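You operate a simulated robot arm through the tools that you are given. There is no shell and no other tool. Be economical: measure what you need, move in short steps, check, and stop when the job is done.

Carry out the task below with a simulated robot arm. There is one attempt and no reset: what you move stays moved.

TASK
Pack the shallow steel tray (marked "TOOLS") on the top of the packing bench. At the end: the gauge block of twenty five millimetres (marked "25") is in the shallow steel tray; the bearing with the orange seal is in the shallow steel tray; the green nozzle stands on top of the test pack one; the orange rubber sleeve stands where the green nozzle stood; whatever was shut is shut again. Leave all else as you found it, and nothing knocked over.

It is judged by the outcome, as a careful person would: the job done as asked, and still so three seconds after it is handed in. It fails if anything else is knocked over, pushed out of place, dropped, spilled or broken. Lids that push on must go on centred and level and be pressed home; caps that screw on are set level and turned clockwise until they are tight.

THE ROBOT
A 7-joint arm with a two-finger parallel gripper, fixed in place. Base frame: the origin is at the foot of the arm, x ahead of it, y to its left, z up; the work surface is at about z = 0.9. Lengths are in m, angles in degrees, forces in N, time in s.
With the tool pointing down near the work surface it reaches from about 0.24 to 0.68 m from the base axis. Its first joint turns from -66.0 to 66.0 degrees. Payload 2.4 kg.
The TCP is the grasp point between the finger pads, 0.03 m short of the fingertips. In the tool frame z runs along the fingers and y along their closing line. The gripper opens to 0.094 m. The fingers are 0.028 m wide and 0.01 m thick; the gripper's body (0.05 by 0.096 m) begins 0.055 m behind the TCP.
Orientation is that of the tool frame in the base frame, as a unit quaternion [w, x, y, z]. With the fingers straight down and closing along the base's y, the tool's x points along the base's -x, its y along +y and its z along -z.

THE INTERFACE
- The arm moves only by the tool apply_moves. Its argument "steps" is a list of rows, each a list of 3 entries, a list of its own where there are three numbers: the shift along the tool's x, y, z in m, then the turn, a rotation vector about the tool's x, y, z in rad, then the gripper command, from -1 (fully open) to 1 (shut), values between in proportion. In form: [[[x, y, z], [rx, ry, rz], claw], ...]. A call has 1 to 20 rows; each row is the pose to reach, as a shift and turn from the pose commanded when the call began, along the tool's axes at that moment. Each row takes 0.2 s and may step no farther than 0.05 m and 8.6 degrees from the row before; otherwise, or with a gripper value out of range, the whole call is refused. A pose out of reach is approached as far as the arm can. The call stops where the force on the tool passes 40 N (or 10 N more than at its start, if that is more) or the arm is blocked; 0.2 s more then pass. The fingers move at their own pace (about 0.153 m/s each) and stop on an object; they squeeze with about 30 N. The grip force told is the motor's: it shows also when the fingers shut on nothing. Time passes only in rows, and 0.2 s behind the last, so rows that repeat a pose let the fingers close. The reply holds the time, the measured pose of the TCP, the force on the tool along the base axes, the opening and the grip force, in the units named above and with some noise.
- Cameras (640 x 400 px; columns grow to the right, rows downward): "scene" is fixed at [0.0282, 0.4629, 1.453]; the picture's right is [-0.85, -0.53, 0.00], its down [-0.26, 0.41, -0.87] and it looks along [0.47, -0.74, -0.49] (base axes); focal length 372 px, centre (320, 200). "wrist" rides on the gripper at [-0.037, 0, -0.058] in the tool frame; the picture's right is [0.00, -1.00, 0.00], its down [0.97, 0.00, -0.24] and it looks along [0.24, 0.00, 0.97] (tool axes); focal length 218 px, centre (320, 200).
- grab_frame(camera): a new picture of that camera. No time passes.
- point_at(camera, pixels): for up to 12 pixels [column, row] of the newest picture of that camera ("zoom" is the newest enlarged one), the place [x, y, z] in the base frame of the surface seen there, good to about 0.003 m. No time passes.
- zoom(camera, box): a new picture of the part [left, top, right, bottom] of that camera's present view, enlarged. No time passes.
- sign_off(): hands the job in; it is judged then, once.

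Keep the steps short. Do not move on a guess: measure, check each grasp and each placing, and mend mistakes. In all there are 80 turns and 38 pictures (those below and enlarged ones count). Leave the gripper open and the arm clear of the work at the hand-in unless told otherwise, and finish with a single line.

The tools are called after "Request:" as name(argument=value, ...) on one line, values as JSON. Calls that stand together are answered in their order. apply_moves: Moves the arm, as the interface text tells. Its arguments: {"type":"object","properties":{"steps":{"type":"array","items":{"type":"array"}}},"required":["steps"]} The other tools are called the same way: grab_frame (camera) takes a picture; point_at (camera, pixels) gives the place of the surface under pixels of a picture; zoom (camera, box) takes an enlarged picture of a part of a camera's view; sign_off () hands the job in.

At the start:

```text
clock: 0.0
position: [0.2695, -0.1754, 1.2439]
orientation: [0.001, 0.001, 1.0, -0.001]
contact_force: [0.7, -0.5, -0.3]
width: 0.0939
grip_force: 0.0
```

scene: 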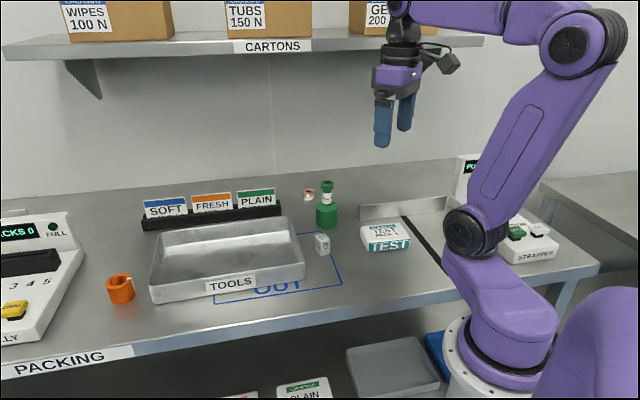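
wrist: 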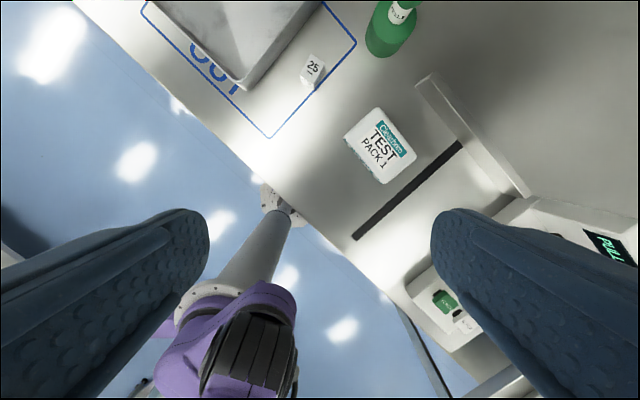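

I see the tray, the block "25", a green nozzle, the test pack, an orange sleeve and a small object near the nozzle. I'll zoom in on these.

Request:
zoom(camera="scene", box=[280, 160, 440, 260])

Request:
zoom(camera="scene", box=[80, 170, 340, 332])

```text
4.00 times, centred on (360, 210) of scene
```

zoom: 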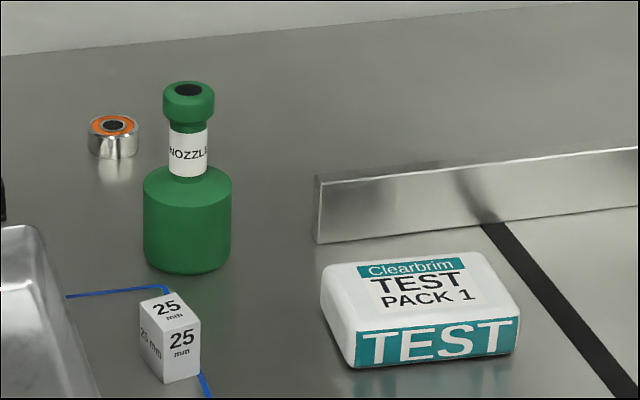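

```text
2.46 times, centred on (210, 251) of scene
```

zoom: 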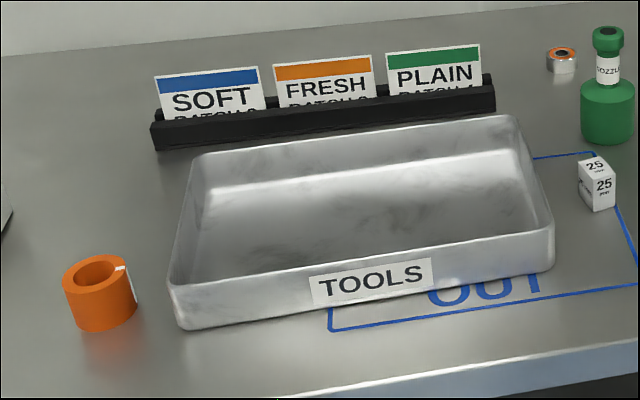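

Next I'll measure the objects: the sleeve, tray, block and bearing in the newest zoom, and the pack and nozzle in the scene picture.

Request:
point_at(camera="zoom", pixels=[[70, 277], [127, 268], [98, 258], [97, 288], [100, 325], [200, 160], [510, 120], [548, 225], [180, 290], [375, 215], [330, 260], [470, 230]])

Request:
point_at(camera="scene", pixels=[[327, 182], [327, 210], [327, 224], [309, 189], [309, 197], [321, 235], [323, 247], [363, 227], [394, 223], [408, 237], [370, 243], [385, 230]])

```text
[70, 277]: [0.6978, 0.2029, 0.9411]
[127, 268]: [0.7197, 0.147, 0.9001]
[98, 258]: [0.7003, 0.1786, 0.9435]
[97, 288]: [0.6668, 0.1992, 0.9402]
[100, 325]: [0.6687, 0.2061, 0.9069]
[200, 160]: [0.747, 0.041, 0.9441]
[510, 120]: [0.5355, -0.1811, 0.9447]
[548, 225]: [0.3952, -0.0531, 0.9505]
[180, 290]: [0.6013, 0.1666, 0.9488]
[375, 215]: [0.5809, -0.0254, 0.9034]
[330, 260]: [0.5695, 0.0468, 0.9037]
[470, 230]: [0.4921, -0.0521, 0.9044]
```

```text
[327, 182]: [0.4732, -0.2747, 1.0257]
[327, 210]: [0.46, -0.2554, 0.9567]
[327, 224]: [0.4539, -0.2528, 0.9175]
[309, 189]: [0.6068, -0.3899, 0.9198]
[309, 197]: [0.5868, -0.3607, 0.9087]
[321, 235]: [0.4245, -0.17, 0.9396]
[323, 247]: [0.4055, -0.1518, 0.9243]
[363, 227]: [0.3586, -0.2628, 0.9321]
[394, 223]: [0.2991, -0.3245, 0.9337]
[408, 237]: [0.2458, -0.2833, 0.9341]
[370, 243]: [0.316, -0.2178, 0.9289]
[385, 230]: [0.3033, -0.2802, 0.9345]
```

The pack, nozzle, block and bearing positions are known now. The sleeve and bearing both sit near the edge of reach. I'll move above the block for a wrist view.

Request:
apply_moves(steps=[[[-0.04, 0.004, 0.025], [0, 0, 0], -1], [[-0.08, 0.008, 0.05], [0, 0, 0], -1], [[-0.12, 0.012, 0.08], [0, 0, 0], -1], [[-0.15, 0.015, 0.1], [0, 0, 0], -1], [[-0.15, 0.015, 0.1], [0, 0, 0], -1]])

Request:
grab_frame(camera="wrist")

```text
refused: row 3 steps farther than a row can; nothing moved
```

```text
33 pictures are left
```

wrist: 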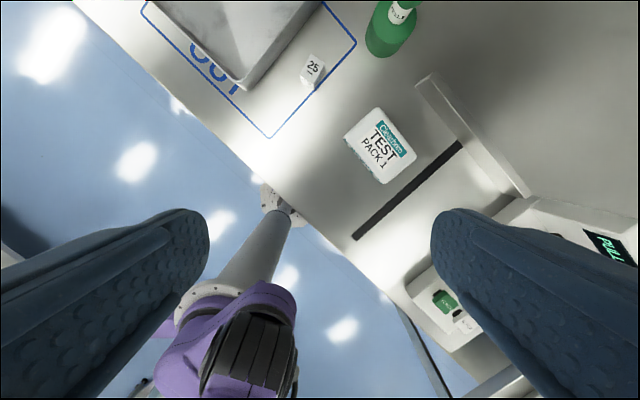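

A step was too long, so I'll redo the same move with shorter steps.

Request:
apply_moves(steps=[[[-0.0375, 0.004, 0.025], [0, 0, 0], -1], [[-0.075, 0.008, 0.05], [0, 0, 0], -1], [[-0.1125, 0.012, 0.075], [0, 0, 0], -1], [[-0.15, 0.015, 0.1], [0, 0, 0], -1], [[-0.15, 0.015, 0.1], [0, 0, 0], -1]])

Request:
grab_frame(camera="wrist")

```text
clock: 1.2
position: [0.4175, -0.1599, 1.1438]
orientation: [0.001, 0.0, 1.0, 0.0]
contact_force: [0.0, -0.4, -0.2]
width: 0.0942
grip_force: 0.1
```

```text
32 pictures are left
```

wrist: 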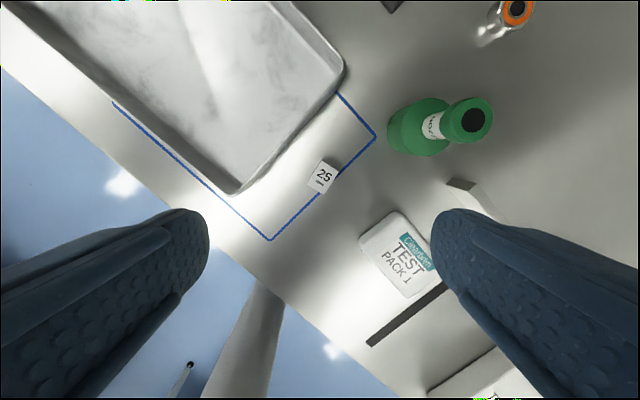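

Now I'll measure the block's top corners, the tray rim, the nozzle and the pack from this view.

Request:
zoom(camera="wrist", box=[280, 90, 520, 240])

Request:
point_at(camera="wrist", pixels=[[323, 174], [343, 80], [236, 192], [300, 15], [200, 90], [473, 122], [435, 155], [398, 251], [365, 238], [516, 8], [455, 187], [395, 217]])

```text
2.67 times, centred on (400, 165) of wrist
```

zoom: 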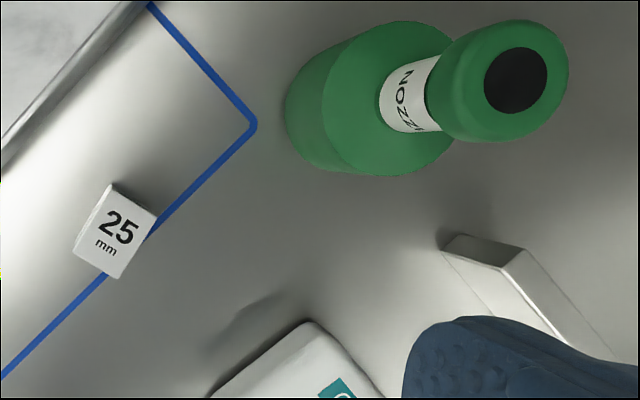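

```text
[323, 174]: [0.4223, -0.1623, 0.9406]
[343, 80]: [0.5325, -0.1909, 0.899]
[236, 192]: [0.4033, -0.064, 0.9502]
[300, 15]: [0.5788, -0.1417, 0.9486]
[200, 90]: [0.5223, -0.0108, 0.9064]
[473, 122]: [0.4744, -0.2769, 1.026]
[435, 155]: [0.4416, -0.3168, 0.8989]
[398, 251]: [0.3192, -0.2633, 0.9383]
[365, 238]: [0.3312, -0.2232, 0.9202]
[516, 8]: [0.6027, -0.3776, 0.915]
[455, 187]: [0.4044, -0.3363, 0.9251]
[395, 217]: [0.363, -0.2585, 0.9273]
```

Next I'll measure the block's top corners, and the nozzle rim and body, in the zoom.

Request:
point_at(camera="zoom", pixels=[[113, 188], [154, 218], [118, 274], [78, 247], [116, 230], [497, 22], [515, 138], [432, 90], [566, 75], [340, 100], [420, 28], [395, 172]])

```text
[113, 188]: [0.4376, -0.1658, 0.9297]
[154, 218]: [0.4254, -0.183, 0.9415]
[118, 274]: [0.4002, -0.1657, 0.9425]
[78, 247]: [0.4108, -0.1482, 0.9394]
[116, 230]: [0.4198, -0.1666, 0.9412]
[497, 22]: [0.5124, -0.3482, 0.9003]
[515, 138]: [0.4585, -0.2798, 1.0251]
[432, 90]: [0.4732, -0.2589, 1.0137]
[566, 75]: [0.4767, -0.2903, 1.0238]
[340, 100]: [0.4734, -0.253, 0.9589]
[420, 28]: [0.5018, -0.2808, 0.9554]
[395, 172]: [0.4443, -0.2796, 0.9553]
```

The block's top is about 30 x 20 mm, centred at (0.418, -0.166), and its narrow axis is turned about 33°. I'll turn the tool 33°, open partly to about 52 mm, go down to z 0.936 and close.

Request:
apply_moves(steps=[[[0, -0.003, 0.03], [0, 0, 0.144], -0.1], [[0, -0.006, 0.06], [0, 0, 0.288], -0.1], [[0, -0.006, 0.09], [0, 0, 0.432], -0.1], [[0, -0.006, 0.12], [0, 0, 0.576], -0.1], [[0, -0.006, 0.15], [0, 0, 0.576], -0.1], [[0, -0.006, 0.18], [0, 0, 0.576], -0.1], [[0, -0.006, 0.2], [0, 0, 0.576], -0.1], [[0, -0.006, 0.208], [0, 0, 0.576], -0.1], [[0, -0.006, 0.208], [0, 0, 0.576], -0.1], [[0, -0.006, 0.208], [0, 0, 0.576], 1], [[0, -0.006, 0.208], [0, 0, 0.576], 1], [[0, -0.006, 0.208], [0, 0, 0.576], 1]])

Request:
grab_frame(camera="wrist")

```text
clock: 3.8
position: [0.4196, -0.1648, 0.9348]
orientation: [0.0, 0.284, 0.959, 0.0]
contact_force: [-0.4, 0.0, -0.6]
width: 0.0292
grip_force: 29.8
```

```text
30 pictures are left
```

wrist: 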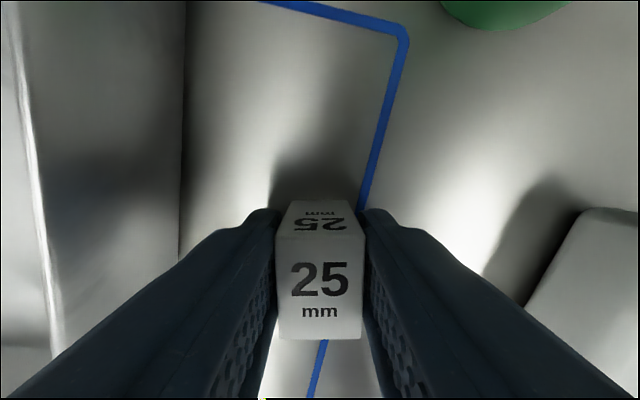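

The block is held at a width of 29 mm. I'll lift it 85 mm, carry it over the tray to about (0.498, -0.045), and lower it to the tray floor.

Request:
apply_moves(steps=[[[0, 0, -0.04], [0, 0, 0], 1], [[0, 0, -0.085], [0, 0, 0], 1], [[0, 0.04, -0.085], [0, 0, 0], 1], [[0, 0.08, -0.085], [0, 0, 0], 1], [[0, 0.12, -0.085], [0, 0, 0], 1], [[0, 0.143, -0.085], [0, 0, 0], 1], [[0, 0.143, -0.085], [0, 0, 0], 1], [[0, 0.143, -0.05], [0, 0, 0], 1], [[0, 0.143, -0.025], [0, 0, 0], 1], [[0, 0.143, -0.012], [0, 0, 0], 1], [[0, 0.143, -0.008], [0, 0, 0], 1], [[0, 0.143, -0.005], [0, 0, 0], 1], [[0, 0.143, -0.005], [0, 0, 0], 1]])

Request:
zoom(camera="scene", box=[140, 150, 380, 300])

```text
clock: 6.6
position: [0.4981, -0.0439, 0.9416]
orientation: [0.0, 0.284, 0.959, 0.0]
contact_force: [0.8, 0.5, -3.2]
width: 0.0291
grip_force: 29.5
```

```text
2.67 times, centred on (260, 225) of scene
```

zoom: 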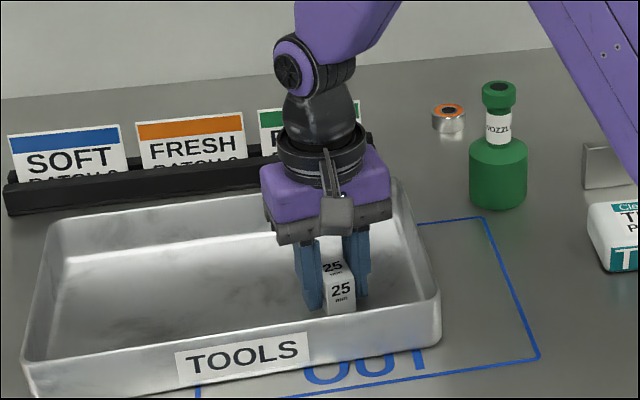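

A force of -3.2 N looks like the block's weight, so it may still be hanging. I'll lower it in 1 mm steps.

Request:
apply_moves(steps=[[[0, 0, 0.001], [0, 0, 0], 1], [[0, 0, 0.002], [0, 0, 0], 1]])

```text
clock: 7.2
position: [0.4968, -0.0465, 0.9399]
orientation: [0.0, 0.284, 0.959, 0.0]
contact_force: [-4.1, 2.8, 11.9]
width: 0.0292
grip_force: 30.1
```

It's seated, with 12 N pushing back. I'll open partly, lift, and move to a view above the bearing.

Request:
apply_moves(steps=[[[0, 0, -0.001], [0, 0, 0], 0.1], [[0, 0, -0.001], [0, 0, 0], -0.1], [[0, 0, -0.001], [0, 0, 0], -0.1], [[0, 0, -0.04], [0, 0, 0], -0.1], [[0, 0, -0.085], [0, 0, 0], -0.1], [[0, 0, -0.13], [0, 0, 0], -0.1], [[0, 0, -0.18], [0, 0, 0], -0.1], [[-0.027, -0.032, -0.18], [0, 0, 0], -0.1], [[-0.054, -0.064, -0.18], [0, 0, 0], -0.1], [[-0.081, -0.096, -0.18], [0, 0, 0], -0.1], [[-0.108, -0.128, -0.18], [0, 0, 0], -0.1], [[-0.135, -0.16, -0.18], [0, 0, 0], -0.1], [[-0.162, -0.192, -0.18], [0, 0, 0], -0.1], [[-0.188, -0.2215, -0.18], [0, 0, 0], -0.1], [[-0.188, -0.2215, -0.18], [0, 0, 0], -0.1]])

Request:
grab_frame(camera="wrist")

Request:
grab_frame(camera="scene")

```text
clock: 10.4
position: [0.5282, -0.311, 1.1205]
orientation: [-0.009, 0.27, 0.963, 0.003]
contact_force: [0.2, 0.3, -0.7]
width: 0.0516
grip_force: 0.1
```

```text
28 pictures are left
```

wrist: 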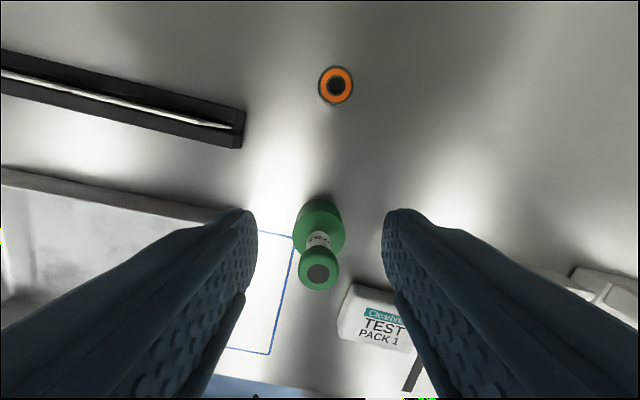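

```text
27 pictures are left
```

scene: 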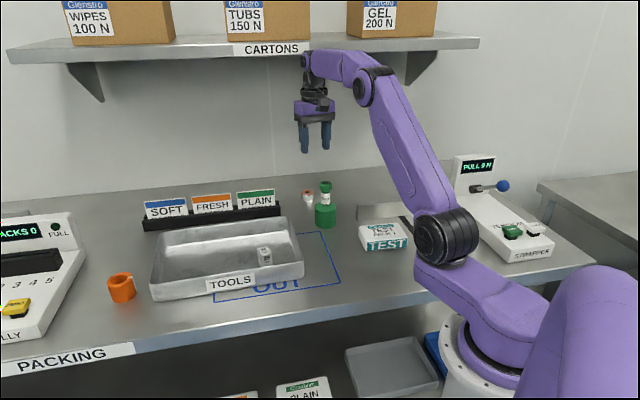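

The block stands upright in the tray. The arm stopped a little short, near its reach limit. I'll measure the bearing, the shelf edge for clearance, and the other references.

Request:
point_at(camera="wrist", pixels=[[336, 85], [336, 71], [336, 99], [322, 85], [350, 85], [319, 272], [321, 205], [244, 145], [240, 112]])

Request:
point_at(camera="scene", pixels=[[200, 48], [400, 45], [320, 70], [315, 80], [315, 105], [275, 215], [345, 300]])

```text
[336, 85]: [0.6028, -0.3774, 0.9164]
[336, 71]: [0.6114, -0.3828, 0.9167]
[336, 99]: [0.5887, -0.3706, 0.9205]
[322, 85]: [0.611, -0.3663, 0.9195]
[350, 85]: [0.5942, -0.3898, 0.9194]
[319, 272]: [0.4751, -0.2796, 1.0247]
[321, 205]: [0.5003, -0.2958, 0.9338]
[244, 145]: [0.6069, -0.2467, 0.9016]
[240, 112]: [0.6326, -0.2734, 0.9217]
```

```text
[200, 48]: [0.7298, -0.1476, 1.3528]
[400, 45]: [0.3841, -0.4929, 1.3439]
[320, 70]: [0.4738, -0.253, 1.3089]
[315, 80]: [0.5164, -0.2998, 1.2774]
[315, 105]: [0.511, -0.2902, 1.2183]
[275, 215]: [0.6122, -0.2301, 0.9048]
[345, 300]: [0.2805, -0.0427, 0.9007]
```

The bearing's top centre is at (0.602, -0.377), z 0.919, about 26 mm across and under the shelf edge. I'll tilt the fingers outward 25° at this height to gain reach, then read the pose.

Request:
apply_moves(steps=[[[0, 0, 0], [0, -0.145, 0], -0.1], [[0, 0, 0], [0, -0.29, 0], -0.1], [[0, 0, 0], [0, -0.436, 0], -0.1], [[0, 0, 0], [0, -0.436, 0], -0.1]])

```text
clock: 11.4
position: [0.5328, -0.3353, 1.1202]
orientation: [0.208, 0.277, 0.936, -0.061]
contact_force: [0.3, 0.2, 0.2]
width: 0.0515
grip_force: 0.0
```

The tilted pose is reached. I'll approach the bearing along a slant to about 75% of the way and take a wrist look to check alignment.

Request:
apply_moves(steps=[[[0.0026, 0, 0.0365], [0, 0, 0], -0.1], [[0.0052, 0, 0.073], [0, 0, 0], -0.1], [[0.0078, 0.001, 0.1095], [0, 0, 0], -0.1], [[0.0104, 0.001, 0.146], [0, 0, 0], -0.1], [[0.0104, 0.001, 0.146], [0, 0, 0], -0.1]])

Request:
grab_frame(camera="wrist")

```text
clock: 12.6
position: [0.5786, -0.3617, 0.982]
orientation: [0.208, 0.277, 0.936, -0.061]
contact_force: [-0.6, 0.5, -0.4]
width: 0.0516
grip_force: 0.1
```

```text
26 pictures are left
```

wrist: 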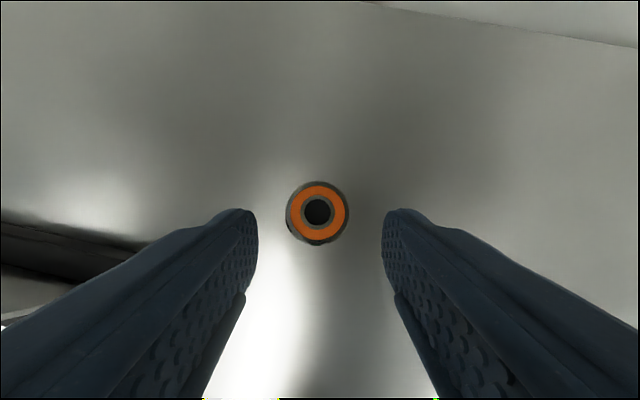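

The bearing is centred between the fingers (column 317). I'll go the remaining way down and close.

Request:
apply_moves(steps=[[[0.001, 0, 0.02], [0, 0, 0], -0.1], [[0.0025, 0, 0.038], [0, 0, 0], -0.1], [[0.0034, 0, 0.0484], [0, 0, 0], -0.1], [[0.0034, 0, 0.0484], [0, 0, 0], -0.1], [[0.0034, 0, 0.0484], [0, 0, 0], 0.4], [[0.0034, 0, 0.0484], [0, 0, 0], 1], [[0.0034, 0, 0.0484], [0, 0, 0], 1]])

Request:
grab_frame(camera="wrist")

```text
clock: 13.0
position: [0.5855, -0.3672, 0.9761]
orientation: [0.217, 0.277, 0.934, -0.065]
contact_force: [-2.4, 0.7, 13.1]
width: 0.0517
grip_force: 0.1
stopped in row 2: the force on the tool passed its limit (the readings are from after the stop); the commanded pose is now the measured one
```

```text
25 pictures are left
```

wrist: 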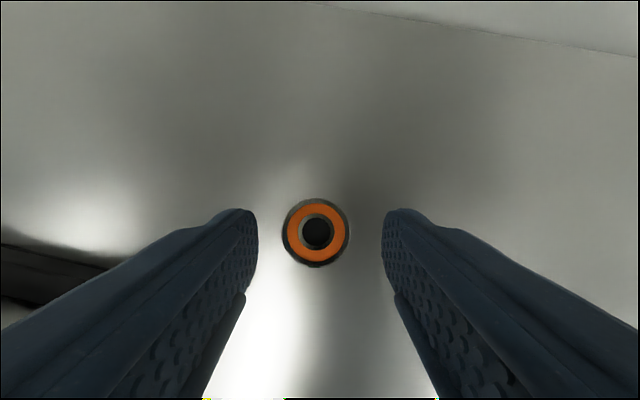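

Something stopped the arm with an upward force, and the fingertips are still well above the bench. I'll look at the scene to find the contact.

Request:
grab_frame(camera="scene")

```text
24 pictures are left
```

scene: 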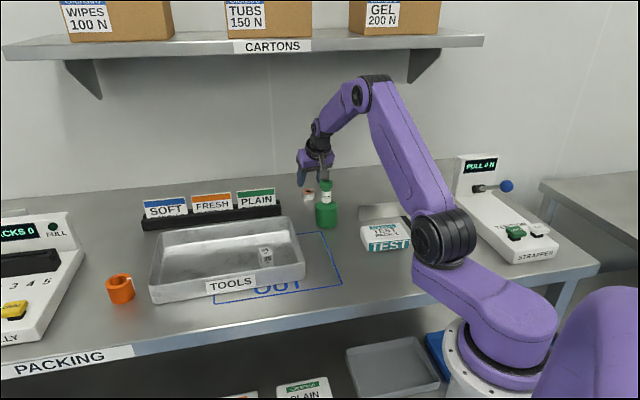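

Request:
zoom(camera="scene", box=[270, 130, 366, 235])

```text
3.81 times, centred on (318, 182) of scene
```

zoom: 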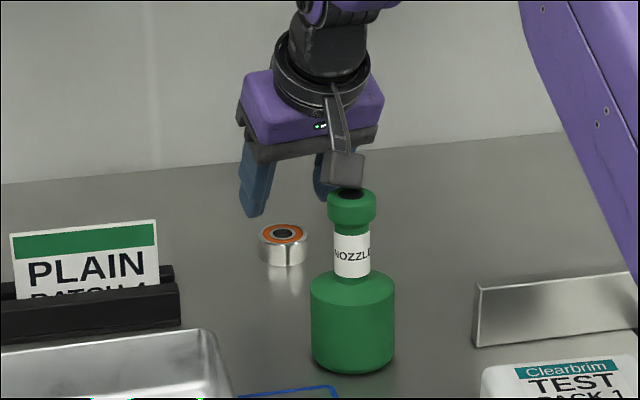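

A black bracket appears close to the nozzle's top at zoom pixel (347, 170). I'll measure whether it really touches.

Request:
point_at(camera="zoom", pixels=[[347, 170], [350, 186], [350, 205], [330, 195], [260, 205], [270, 150], [370, 140], [335, 120], [352, 325], [320, 60]])

```text
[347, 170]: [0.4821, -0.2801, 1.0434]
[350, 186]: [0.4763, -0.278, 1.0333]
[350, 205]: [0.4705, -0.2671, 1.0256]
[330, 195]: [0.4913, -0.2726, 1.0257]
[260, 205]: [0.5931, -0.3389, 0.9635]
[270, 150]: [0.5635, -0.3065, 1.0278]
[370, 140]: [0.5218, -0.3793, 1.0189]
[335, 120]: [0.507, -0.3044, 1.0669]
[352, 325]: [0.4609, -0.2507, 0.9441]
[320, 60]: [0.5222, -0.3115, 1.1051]
```

The black bracket, about 0.09 m inward of the tool and 0.12 m up, is pressing on the nozzle's top. The nozzle still stands. I'll move straight up and then back above the nozzle with the tool upright, so I can move the nozzle first.

Request:
apply_moves(steps=[[[-0.0155, 0, -0.0314], [0, 0, 0], -0.1], [[-0.031, 0, -0.0628], [0, 0, 0], -0.1], [[-0.0464, 0, -0.0942], [0, 0, 0], -0.1], [[-0.0618, 0, -0.1256], [0, 0, 0], -0.1], [[-0.0302, 0.0035, -0.1412], [0, 0.114, 0], -0.1], [[0.0014, 0.007, -0.1567], [0, 0.228, 0], -0.1], [[0.033, 0.0105, -0.1722], [0, 0.342, 0], -0.1], [[0.0645, 0.0138, -0.1878], [0, 0.457, 0], -0.1], [[0.0645, 0.0138, -0.1878], [0, 0.457, 0], -0.1]])

Request:
grab_frame(camera="wrist")

```text
clock: 15.0
position: [0.4771, -0.2789, 1.1149]
orientation: [-0.003, 0.284, 0.959, 0.001]
contact_force: [0.7, 0.5, 0.1]
width: 0.0517
grip_force: 0.0
```

```text
22 pictures are left
```

wrist: 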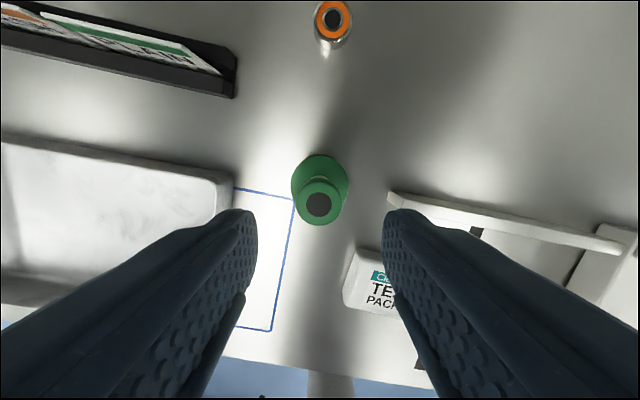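

The nozzle is centred at column 319. I'll measure its top edges precisely in this view and zoom in.

Request:
zoom(camera="wrist", box=[270, 140, 370, 240])

Request:
point_at(camera="wrist", pixels=[[301, 203], [338, 203], [319, 204], [319, 220], [319, 190], [319, 184], [319, 157], [297, 180], [343, 180]])

```text
4.00 times, centred on (320, 190) of wrist
```

zoom: 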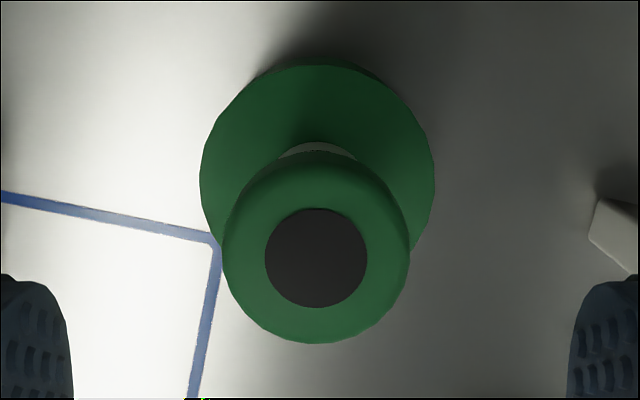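

```text
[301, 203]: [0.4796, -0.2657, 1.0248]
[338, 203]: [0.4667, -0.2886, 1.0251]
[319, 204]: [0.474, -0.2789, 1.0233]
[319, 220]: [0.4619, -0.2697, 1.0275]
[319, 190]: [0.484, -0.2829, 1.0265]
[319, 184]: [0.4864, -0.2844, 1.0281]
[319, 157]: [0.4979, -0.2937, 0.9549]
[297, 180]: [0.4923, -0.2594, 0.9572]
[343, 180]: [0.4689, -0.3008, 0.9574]
```

The nozzle axis is at (0.474, -0.278), the cap is about 31–35 mm wide, and the top is at z 1.026. I'll lower to TCP z 1.008, grip the head, and lift slightly to test.

Request:
apply_moves(steps=[[[0.001, -0.001, 0.035], [0, -0.006, 0], -0.1], [[0.002, -0.001, 0.07], [0, -0.006, 0], -0.1], [[0.002, -0.001, 0.095], [0, -0.006, 0], -0.1], [[0.002, -0.001, 0.107], [0, -0.006, 0], -0.1], [[0.002, -0.001, 0.107], [0, -0.006, 0], -0.1], [[0.002, -0.001, 0.107], [0, -0.006, 0], 0.2], [[0.002, -0.001, 0.107], [0, -0.006, 0], 0.6], [[0.002, -0.001, 0.107], [0, -0.006, 0], 1], [[0.002, -0.001, 0.107], [0, -0.006, 0], 1]])

```text
clock: 17.0
position: [0.473, -0.2798, 1.0065]
orientation: [0.0, 0.284, 0.959, 0.0]
contact_force: [0.8, 0.2, 0.0]
width: 0.0333
grip_force: 29.8
```

The head is gripped at 33 mm with no side load. I'll lift 80 mm and check that the whole nozzle comes along.

Request:
apply_moves(steps=[[[0, 0, -0.01], [0, 0, 0], 1], [[0, 0, -0.03], [0, 0, 0], 1], [[0, 0, -0.055], [0, 0, 0], 1], [[0, 0, -0.08], [0, 0, 0], 1], [[0, 0, -0.08], [0, 0, 0], 1]])

Request:
grab_frame(camera="scene")

Request:
grab_frame(camera="wrist")

```text
clock: 18.2
position: [0.4731, -0.2797, 1.0896]
orientation: [0.001, 0.285, 0.959, 0.0]
contact_force: [-0.7, -0.5, -0.9]
width: 0.033
grip_force: 30.0
```

```text
20 pictures are left
```

scene: 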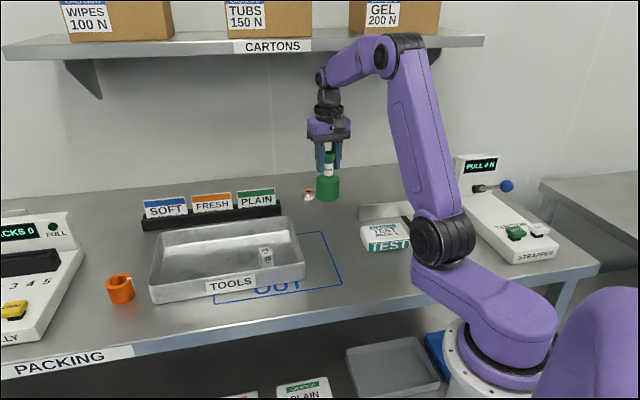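

```text
19 pictures are left
```

wrist: 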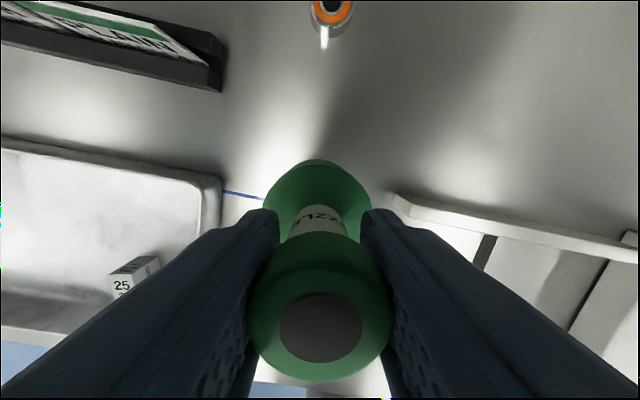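

The whole nozzle came up. Next I'll zoom in on the pack to find its centre and the level of its top.

Request:
zoom(camera="scene", box=[345, 205, 425, 255])

```text
8.00 times, centred on (385, 230) of scene
```

zoom: 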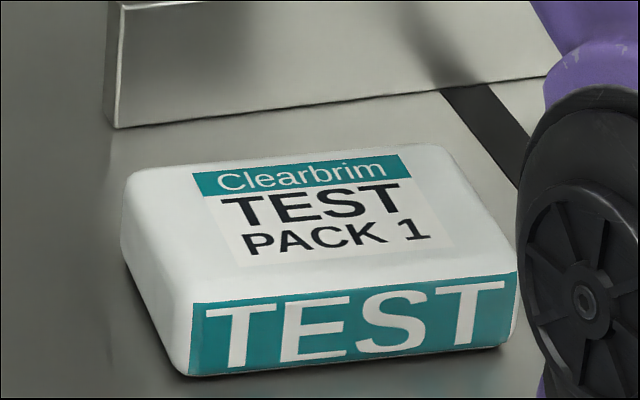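

Request:
point_at(camera="zoom", pixels=[[140, 170], [400, 155], [505, 265], [200, 300], [315, 170], [345, 285], [165, 235], [460, 205], [315, 215], [582, 300], [530, 200], [300, 350]])

```text
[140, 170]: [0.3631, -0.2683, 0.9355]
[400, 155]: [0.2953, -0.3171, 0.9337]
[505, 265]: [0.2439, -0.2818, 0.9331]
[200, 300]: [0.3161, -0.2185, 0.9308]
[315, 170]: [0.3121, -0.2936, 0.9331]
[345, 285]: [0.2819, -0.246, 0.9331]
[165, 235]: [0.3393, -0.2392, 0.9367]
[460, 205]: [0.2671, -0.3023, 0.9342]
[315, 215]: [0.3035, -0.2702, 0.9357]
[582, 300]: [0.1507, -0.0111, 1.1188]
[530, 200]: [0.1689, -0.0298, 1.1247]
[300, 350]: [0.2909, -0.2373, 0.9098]
```

The pack's top is centred at about (0.302, -0.271), z 0.934. I'll carry the nozzle there and hover about 15 mm above it.

Request:
apply_moves(steps=[[[0.03, -0.018, 0], [0, 0, 0], 1], [[0.06, -0.036, 0], [0, 0, 0], 1], [[0.09, -0.054, 0], [0, 0, 0], 1], [[0.12, -0.071, 0], [0, 0, 0], 1], [[0.148, -0.0881, 0], [0, 0, 0], 1], [[0.148, -0.0881, 0], [0, 0, 0], 1], [[0.148, -0.0881, 0.02], [0, 0, 0], 1], [[0.148, -0.0881, 0.034], [0, 0, 0], 1], [[0.148, -0.0881, 0.034], [0, 0, 0], 1]])

Request:
zoom(camera="scene", box=[340, 170, 436, 260])

Request:
grab_frame(camera="wrist")

```text
clock: 20.2
position: [0.3005, -0.2729, 1.053]
orientation: [0.001, 0.285, 0.958, 0.0]
contact_force: [1.0, 0.1, -1.2]
width: 0.0329
grip_force: 30.5
```

```text
4.44 times, centred on (388, 215) of scene
```

zoom: 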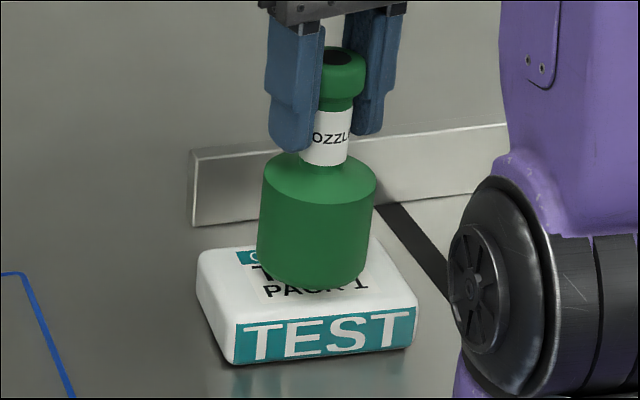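

```text
16 pictures are left
```

wrist: 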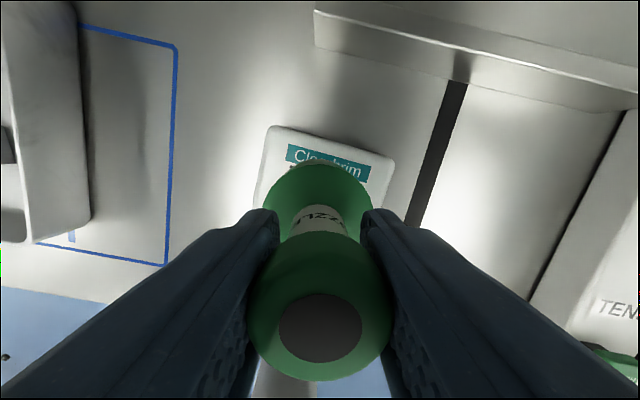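

It looks roughly centred. I'll measure the pack's back corners from this wrist view to confirm the side-to-side centring.

Request:
point_at(camera="wrist", pixels=[[275, 132], [390, 163], [330, 142], [262, 185], [378, 200], [320, 180]])

Request:
point_at(camera="zoom", pixels=[[205, 260], [395, 275], [412, 300], [232, 315], [320, 310], [312, 230]])

```text
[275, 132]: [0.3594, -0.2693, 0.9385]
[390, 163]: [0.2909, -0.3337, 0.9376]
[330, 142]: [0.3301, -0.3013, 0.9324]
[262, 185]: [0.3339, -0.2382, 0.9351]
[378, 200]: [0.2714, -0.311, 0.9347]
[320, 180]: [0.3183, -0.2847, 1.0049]
```

```text
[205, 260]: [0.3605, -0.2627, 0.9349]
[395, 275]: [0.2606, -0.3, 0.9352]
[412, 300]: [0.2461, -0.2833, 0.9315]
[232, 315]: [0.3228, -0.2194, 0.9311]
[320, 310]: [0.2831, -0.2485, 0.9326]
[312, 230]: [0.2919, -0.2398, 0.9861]
```

The pack's centre comes out at (0.304, -0.275). I'll correct by about 4 mm and lower in small steps until contact.

Request:
apply_moves(steps=[[[-0.0043, -0.002, 0], [0, 0, 0], 1], [[-0.0043, -0.002, 0.005], [0, 0, 0], 1], [[-0.0043, -0.002, 0.008], [0, 0, 0], 1], [[-0.0043, -0.002, 0.01], [0, 0, 0], 1], [[-0.0043, -0.002, 0.011], [0, 0, 0], 1]])

```text
clock: 21.4
position: [0.3049, -0.2766, 1.0434]
orientation: [0.0, 0.284, 0.959, 0.0]
contact_force: [0.1, 0.4, -1.4]
width: 0.0329
grip_force: 30.0
```

Still no contact, so I'll continue in 1 mm steps.

Request:
apply_moves(steps=[[[0, 0, 0.001], [0, 0, 0], 1], [[0, 0, 0.002], [0, 0, 0], 1], [[0, 0, 0.002], [0, 0, 0], 1]])

```text
clock: 22.2
position: [0.3041, -0.2746, 1.0412]
orientation: [0.002, 0.284, 0.959, -0.002]
contact_force: [0.6, 1.7, 10.2]
width: 0.0327
grip_force: 29.8
```

It's in contact at about 11 N. I'll ease off, open slowly, lift straight clear and check.

Request:
apply_moves(steps=[[[0, 0, -0.0007], [0, 0, 0], 1], [[0, 0, -0.0007], [0, 0, 0], 0.2], [[0, 0, -0.0007], [0, 0, 0], -0.05], [[0, 0, -0.0007], [0, 0, 0], -0.2], [[0, 0, -0.0007], [0, 0, 0], -0.2], [[0, 0, -0.03], [0, 0, 0], -0.2], [[0, 0, -0.07], [0, 0, 0], -0.2], [[0, 0, -0.11], [0, 0, 0], -0.2], [[0, 0, -0.11], [0, 0, 0], -0.2]])

Request:
zoom(camera="scene", box=[270, 130, 430, 260])

```text
clock: 24.2
position: [0.3043, -0.2735, 1.1512]
orientation: [-0.001, 0.285, 0.959, 0.0]
contact_force: [0.8, 0.9, 0.8]
width: 0.0564
grip_force: 0.0
```

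```text
3.08 times, centred on (350, 195) of scene
```

zoom: 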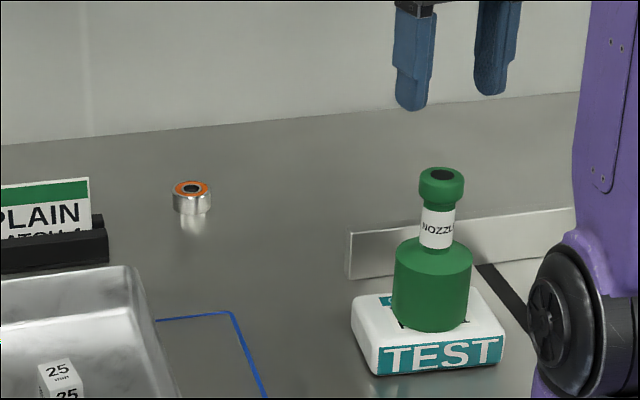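

The nozzle stands upright on the pack. Now the bearing again: I'll move out with a 25° tilt to a point just above it. The bracket's path is clear now.

Request:
apply_moves(steps=[[[-0.0322, 0.0105, 0.004], [0, 0, 0], -0.1], [[-0.0643, 0.021, 0.008], [0, 0, 0], -0.1], [[-0.0965, 0.0316, 0.012], [0, 0, 0], -0.1], [[-0.1286, 0.0421, 0.018], [0, -0.109, 0], -0.1], [[-0.1608, 0.0526, 0.022], [0, -0.218, 0], -0.1], [[-0.193, 0.0632, 0.026], [0, -0.327, 0], -0.1], [[-0.2251, 0.0737, 0.031], [0, -0.436, 0], -0.1], [[-0.2382, 0.074, 0.065], [0, -0.436, 0], -0.1], [[-0.2513, 0.0745, 0.099], [0, -0.436, 0], -0.1], [[-0.2643, 0.0747, 0.133], [0, -0.436, 0], -0.1], [[-0.2774, 0.0747, 0.1675], [0, -0.436, 0], -0.1], [[-0.2774, 0.0747, 0.1675], [0, -0.436, 0], -0.1]])

Request:
grab_frame(camera="wrist")

```text
clock: 26.8
position: [0.5767, -0.3644, 0.9841]
orientation: [0.209, 0.278, 0.936, -0.062]
contact_force: [0.4, 0.2, -0.1]
width: 0.0519
grip_force: 0.1
```

```text
14 pictures are left
```

wrist: 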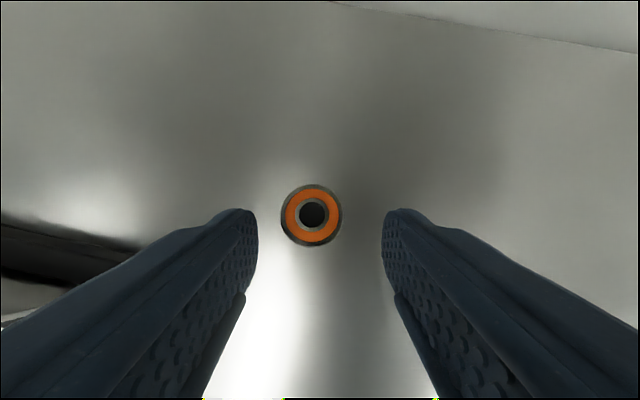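

The bearing is slightly left, at column 311. I'll shift about 3.5 mm along the closing line, descend and close.

Request:
apply_moves(steps=[[[0.001, 0.0035, 0.015], [0, 0, 0], -0.1], [[0.0025, 0.0035, 0.032], [0, 0, 0], -0.1], [[0.0035, 0.0035, 0.043], [0, 0, 0], -0.1], [[0.004, 0.0035, 0.049], [0, 0, 0], -0.1], [[0.004, 0.0035, 0.049], [0, 0, 0], -0.1], [[0.004, 0.0035, 0.049], [0, 0, 0], 0.3], [[0.004, 0.0035, 0.049], [0, 0, 0], 0.6], [[0.004, 0.0035, 0.049], [0, 0, 0], 1], [[0.004, 0.0035, 0.049], [0, 0, 0], 1]])

Request:
grab_frame(camera="wrist")

```text
clock: 28.8
position: [0.5916, -0.3711, 0.939]
orientation: [0.208, 0.278, 0.936, -0.061]
contact_force: [0.2, -0.8, 0.9]
width: 0.0385
grip_force: 30.4
```

```text
13 pictures are left
```

wrist: 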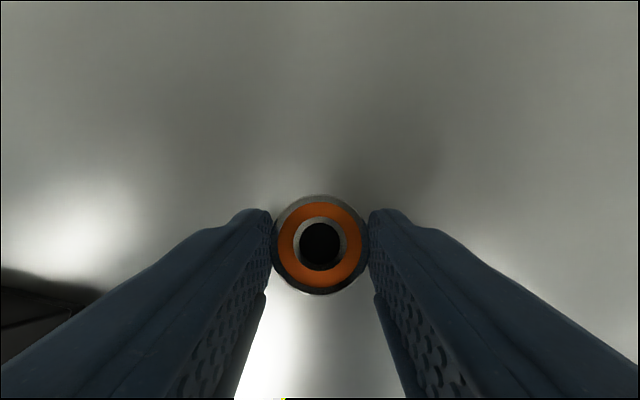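

The bearing is gripped and centred. I'll lift it 120 mm, swing inward away from the card rack, and carry it across to hover above the tray at (0.592, 0.003), keeping the same tilt.

Request:
apply_moves(steps=[[[-0.0063, 0, -0.0136], [0, 0, 0], 1], [[-0.0211, 0, -0.0453], [0, 0, 0], 1], [[-0.0359, 0, -0.077], [0, 0, 0], 1], [[-0.0507, 0, -0.1087], [0, 0, 0], 1], [[-0.0167, 0.02, -0.1246], [0, 0, 0], 1], [[0.0173, 0.04, -0.1404], [0, 0, 0], 1], [[0.0512, 0.06, -0.1563], [0, 0, 0], 1], [[0.0852, 0.08, -0.1721], [0, 0, 0], 1], [[0.0933, 0.119, -0.1759], [0, 0, 0], 1], [[0.1015, 0.1579, -0.1797], [0, 0, 0], 1], [[0.1096, 0.1969, -0.1835], [0, 0, 0], 1], [[0.1177, 0.2359, -0.1872], [0, 0, 0], 1], [[0.1259, 0.2748, -0.191], [0, 0, 0], 1], [[0.134, 0.3138, -0.1948], [0, 0, 0], 1], [[0.134, 0.3138, -0.1948], [0, 0, 0], 1]])

Request:
grab_frame(camera="wrist")

```text
clock: 32.0
position: [0.5956, 0.0007, 1.0579]
orientation: [0.208, 0.278, 0.936, -0.062]
contact_force: [0.1, 0.7, -0.2]
width: 0.0386
grip_force: 30.3
```

```text
12 pictures are left
```

wrist: 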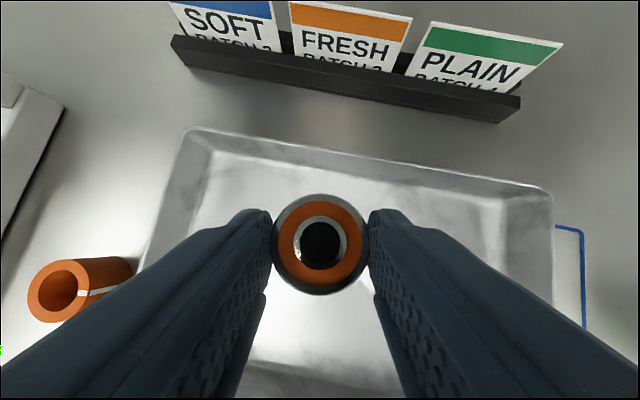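

The bearing is held over the open tray floor. I'll lower it to just above the floor.

Request:
apply_moves(steps=[[[0.0169, 0, 0.0362], [0, 0, 0], 1], [[0.0317, 0, 0.068], [0, 0, 0], 1], [[0.0423, 0, 0.0906], [0, 0, 0], 1], [[0.0465, 0, 0.0997], [0, 0, 0], 1], [[0.0474, 0, 0.1015], [0, 0, 0], 1], [[0.0478, 0, 0.1025], [0, 0, 0], 1]])

```text
clock: 33.4
position: [0.5947, 0.0019, 0.9437]
orientation: [0.208, 0.278, 0.936, -0.062]
contact_force: [-0.1, 0.1, -1.0]
width: 0.0384
grip_force: 30.3
```

The force is still just the weight. I'll lower a bit more in 1 mm steps.

Request:
apply_moves(steps=[[[0.0004, 0, 0.0009], [0, 0, 0], 1], [[0.0008, 0, 0.0018], [0, 0, 0], 1]])

```text
clock: 34.0
position: [0.5947, 0.0034, 0.9424]
orientation: [0.209, 0.278, 0.936, -0.062]
contact_force: [-0.3, 0.4, 2.4]
width: 0.0383
grip_force: 29.8
```

It's in light contact. I'll release, lift straight up, and set the tool upright.

Request:
apply_moves(steps=[[[0, 0, 0], [0, 0, 0], 0.1], [[0, 0, 0], [0, 0, 0], -0.1], [[0, 0, 0], [0, 0, 0], -0.1], [[-0.0127, 0, -0.0272], [0, 0, 0], -0.1], [[-0.0275, 0, -0.0589], [0, 0, 0], -0.1], [[-0.0423, 0, -0.0906], [0, 0, 0], -0.1], [[-0.0571, 0, -0.1223], [0, 0, 0], -0.1], [[-0.0676, 0, -0.145], [0, 0, 0], -0.1], [[-0.04, 0, -0.158], [0, 0.145, 0], -0.1], [[-0.013, 0, -0.1706], [0, 0.29, 0], -0.1], [[-0.013, 0, -0.1706], [0, 0.436, 0], -0.1], [[-0.013, 0, -0.1706], [0, 0.436, 0], -0.1]])

Request:
grab_frame(camera="scene")

```text
clock: 36.6
position: [0.5431, 0.0389, 1.1017]
orientation: [0.0, 0.284, 0.959, 0.0]
contact_force: [0.4, -0.3, 0.3]
width: 0.0517
grip_force: 0.0
```

```text
11 pictures are left
```

scene: 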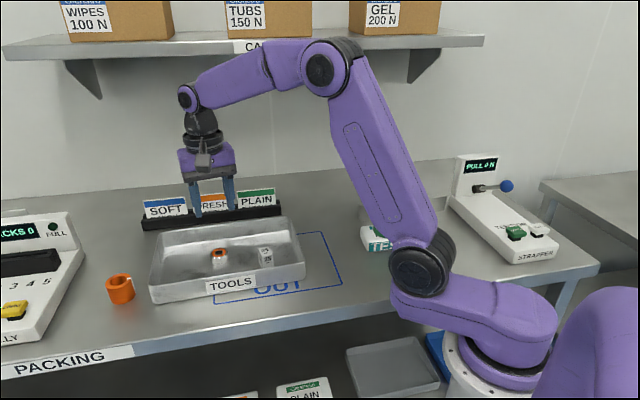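

Both the block and bearing sit in the tray. Next I'll yaw the tool to face the sleeve and move to a viewpoint near it.

Request:
apply_moves(steps=[[[0.0057, 0.02, 0], [0, 0, -0.141], -0.1], [[0.0113, 0.04, 0], [0, 0, -0.281], -0.1], [[0.017, 0.06, 0], [0, 0, -0.422], -0.1], [[0.0226, 0.08, 0], [0, 0, -0.562], -0.1], [[0.0283, 0.1, 0], [0, 0, -0.703], -0.1], [[0.0339, 0.12, 0], [0, 0, -0.843], -0.1], [[0.0339, 0.12, 0], [0, 0, -0.843], -0.1]])

Request:
grab_frame(camera="wrist")

```text
clock: 38.2
position: [0.5794, 0.1562, 1.1011]
orientation: [0.0, -0.133, 0.991, -0.001]
contact_force: [0.6, 0.2, -1.1]
width: 0.0519
grip_force: 0.1
```

```text
10 pictures are left
```

wrist: 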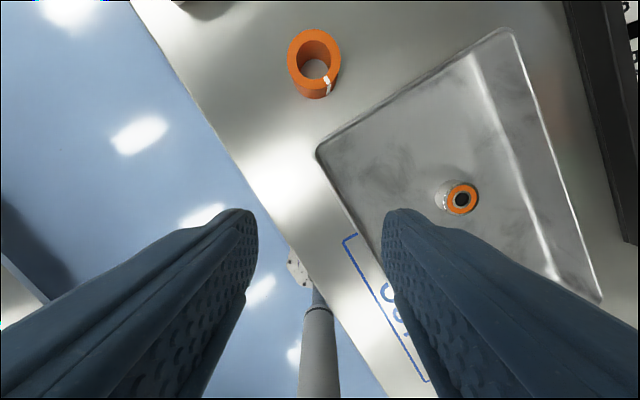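

Now I'll measure the sleeve's rim and the nearby tray corner.

Request:
point_at(camera="wrist", pixels=[[291, 57], [339, 57], [314, 33], [314, 83], [296, 70], [330, 80], [315, 97], [320, 152], [513, 30]])

```text
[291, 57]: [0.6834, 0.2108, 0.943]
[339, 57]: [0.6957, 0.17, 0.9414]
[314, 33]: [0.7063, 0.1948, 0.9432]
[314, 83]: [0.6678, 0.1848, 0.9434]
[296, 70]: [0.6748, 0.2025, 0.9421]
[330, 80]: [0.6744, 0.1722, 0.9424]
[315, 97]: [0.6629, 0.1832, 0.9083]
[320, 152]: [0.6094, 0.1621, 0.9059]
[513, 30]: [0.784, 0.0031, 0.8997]
```

The sleeve is centred at (0.688, 0.190), about 42 mm across, with its top at z 0.943. I'll tilt 20°, open to about 70 mm and approach to just above it.

Request:
apply_moves(steps=[[[-0.015, 0.001, 0.01], [0, -0.117, 0], -0.5], [[-0.03, 0.002, 0.02], [0, -0.233, 0], -0.5], [[-0.045, 0.003, 0.03], [0, -0.349, 0], -0.5], [[-0.065, 0.004, 0.06], [0, -0.349, 0], -0.5], [[-0.08, 0.004, 0.09], [0, -0.349, 0], -0.5], [[-0.0975, 0.004, 0.115], [0, -0.349, 0], -0.5], [[-0.0975, 0.004, 0.115], [0, -0.349, 0], -0.5]])

Request:
grab_frame(camera="wrist")

```text
clock: 39.8
position: [0.6745, 0.1871, 0.9858]
orientation: [0.173, -0.13, 0.976, 0.022]
contact_force: [0.0, 0.2, 0.6]
width: 0.0704
grip_force: 0.1
```

```text
9 pictures are left
```

wrist: 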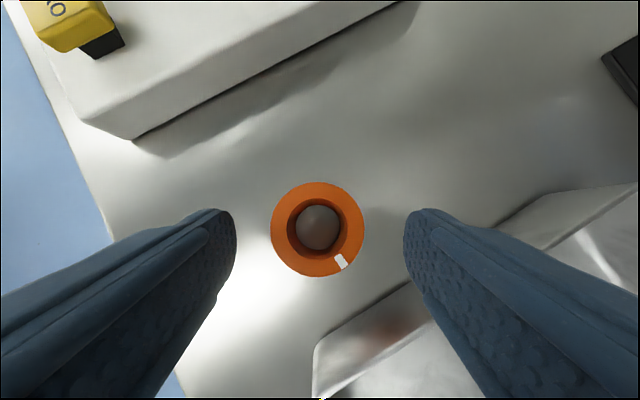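

The sleeve is centred (column 317). I'll go down the remaining 48 mm and close.

Request:
apply_moves(steps=[[[0.003, 0.001, 0.018], [0, 0, 0], -0.5], [[0.006, 0.001, 0.035], [0, 0, 0], -0.5], [[0.0085, 0.001, 0.044], [0, 0, 0], -0.5], [[0.0093, 0.001, 0.0477], [0, 0, 0], -0.5], [[0.0093, 0.001, 0.0477], [0, 0, 0], -0.5], [[0.0093, 0.001, 0.0477], [0, 0, 0], 0], [[0.0093, 0.001, 0.0477], [0, 0, 0], 0.4], [[0.0093, 0.001, 0.0477], [0, 0, 0], 1], [[0.0093, 0.001, 0.0477], [0, 0, 0], 1]])

```text
clock: 41.8
position: [0.6794, 0.1877, 0.9394]
orientation: [0.173, -0.131, 0.976, 0.022]
contact_force: [0.0, 1.1, 0.9]
width: 0.0488
grip_force: 29.9
```

The sleeve is gripped. I'll lift it 120 mm, retreat inward, and swing across while yawing, so the bracket keeps clear of the nozzle, to hover above the nozzle's old spot.

Request:
apply_moves(steps=[[[-0.0068, 0, -0.0188], [0, 0, 0], 1], [[-0.0171, 0, -0.047], [0, 0, 0], 1], [[-0.0291, 0, -0.0799], [0, 0, 0], 1], [[-0.041, 0, -0.1128], [0, 0, 0], 1], [[-0.0003, 0, -0.1276], [0, 0, 0], 1], [[0.0405, 0, -0.1425], [0, 0, 0], 1], [[0.0812, 0, -0.1573], [0, 0, 0], 1], [[0.0995, -0.0387, -0.164], [0.039, 0, 0.1072], 1], [[0.1179, -0.0773, -0.1706], [0.078, 0, 0.2143], 1], [[0.1362, -0.116, -0.1773], [0.117, 0, 0.3215], 1], [[0.1545, -0.1547, -0.184], [0.156, 0, 0.4286], 1], [[0.1729, -0.1934, -0.1907], [0.195, 0, 0.5358], 1], [[0.1912, -0.232, -0.1973], [0.234, 0, 0.643], 1], [[0.2095, -0.2707, -0.204], [0.273, 0, 0.7501], 1], [[0.2278, -0.3094, -0.2107], [0.312, 0, 0.8573], 1], [[0.2462, -0.348, -0.2174], [0.351, 0, 0.9644], 1], [[0.2645, -0.3867, -0.224], [0.39, 0, 1.0716], 1], [[0.2645, -0.3867, -0.224], [0.39, 0, 1.0716], 1]])

Request:
grab_frame(camera="scene")

Request:
grab_frame(camera="wrist")

```text
clock: 45.6
position: [0.468, -0.2726, 1.0607]
orientation: [0.159, 0.418, 0.892, -0.074]
contact_force: [-1.0, 0.0, 0.0]
width: 0.0484
grip_force: 30.4
```

```text
8 pictures are left
```

scene: 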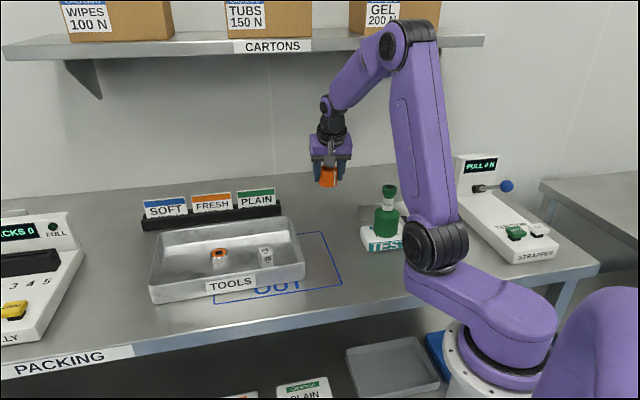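

```text
7 pictures are left
```

wrist: 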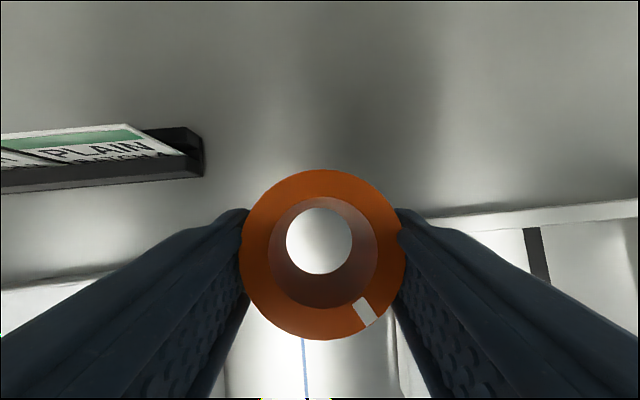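

Hovering in place. I'll check the sleeve's rim position from this view.

Request:
point_at(camera="wrist", pixels=[[322, 175], [322, 333], [262, 235], [385, 235], [320, 190], [320, 318]])

```text
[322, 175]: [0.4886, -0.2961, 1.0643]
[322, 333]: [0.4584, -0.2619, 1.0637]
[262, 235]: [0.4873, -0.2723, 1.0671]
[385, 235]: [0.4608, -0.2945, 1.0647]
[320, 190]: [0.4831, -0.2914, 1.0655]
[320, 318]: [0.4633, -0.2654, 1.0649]
```

The sleeve is centred at (0.4735, -0.279) and level, within about 1 mm of target. I'll lower it to just above the bench.

Request:
apply_moves(steps=[[[0.012, 0, 0.0329], [0, 0, 0], 1], [[0.0239, 0, 0.0658], [0, 0, 0], 1], [[0.0335, 0, 0.0921], [0, 0, 0], 1], [[0.039, 0, 0.1072], [0, 0, 0], 1], [[0.0404, 0, 0.111], [0, 0, 0], 1], [[0.0407, 0, 0.1119], [0, 0, 0], 1], [[0.041, 0, 0.1128], [0, 0, 0], 1]])

```text
clock: 47.2
position: [0.4688, -0.2709, 0.9393]
orientation: [0.158, 0.417, 0.892, -0.074]
contact_force: [-0.4, -0.1, -0.5]
width: 0.0486
grip_force: 30.4
```

It's almost down. I'll take a few 0.7 mm steps to contact.

Request:
apply_moves(steps=[[[0.0003, 0, 0.0008], [0, 0, 0], 1], [[0.0005, 0, 0.0014], [0, 0, 0], 1]])

```text
clock: 47.8
position: [0.4682, -0.2714, 0.9386]
orientation: [0.159, 0.417, 0.892, -0.074]
contact_force: [-4.7, 4.5, 11.7]
width: 0.0485
grip_force: 30.3
```

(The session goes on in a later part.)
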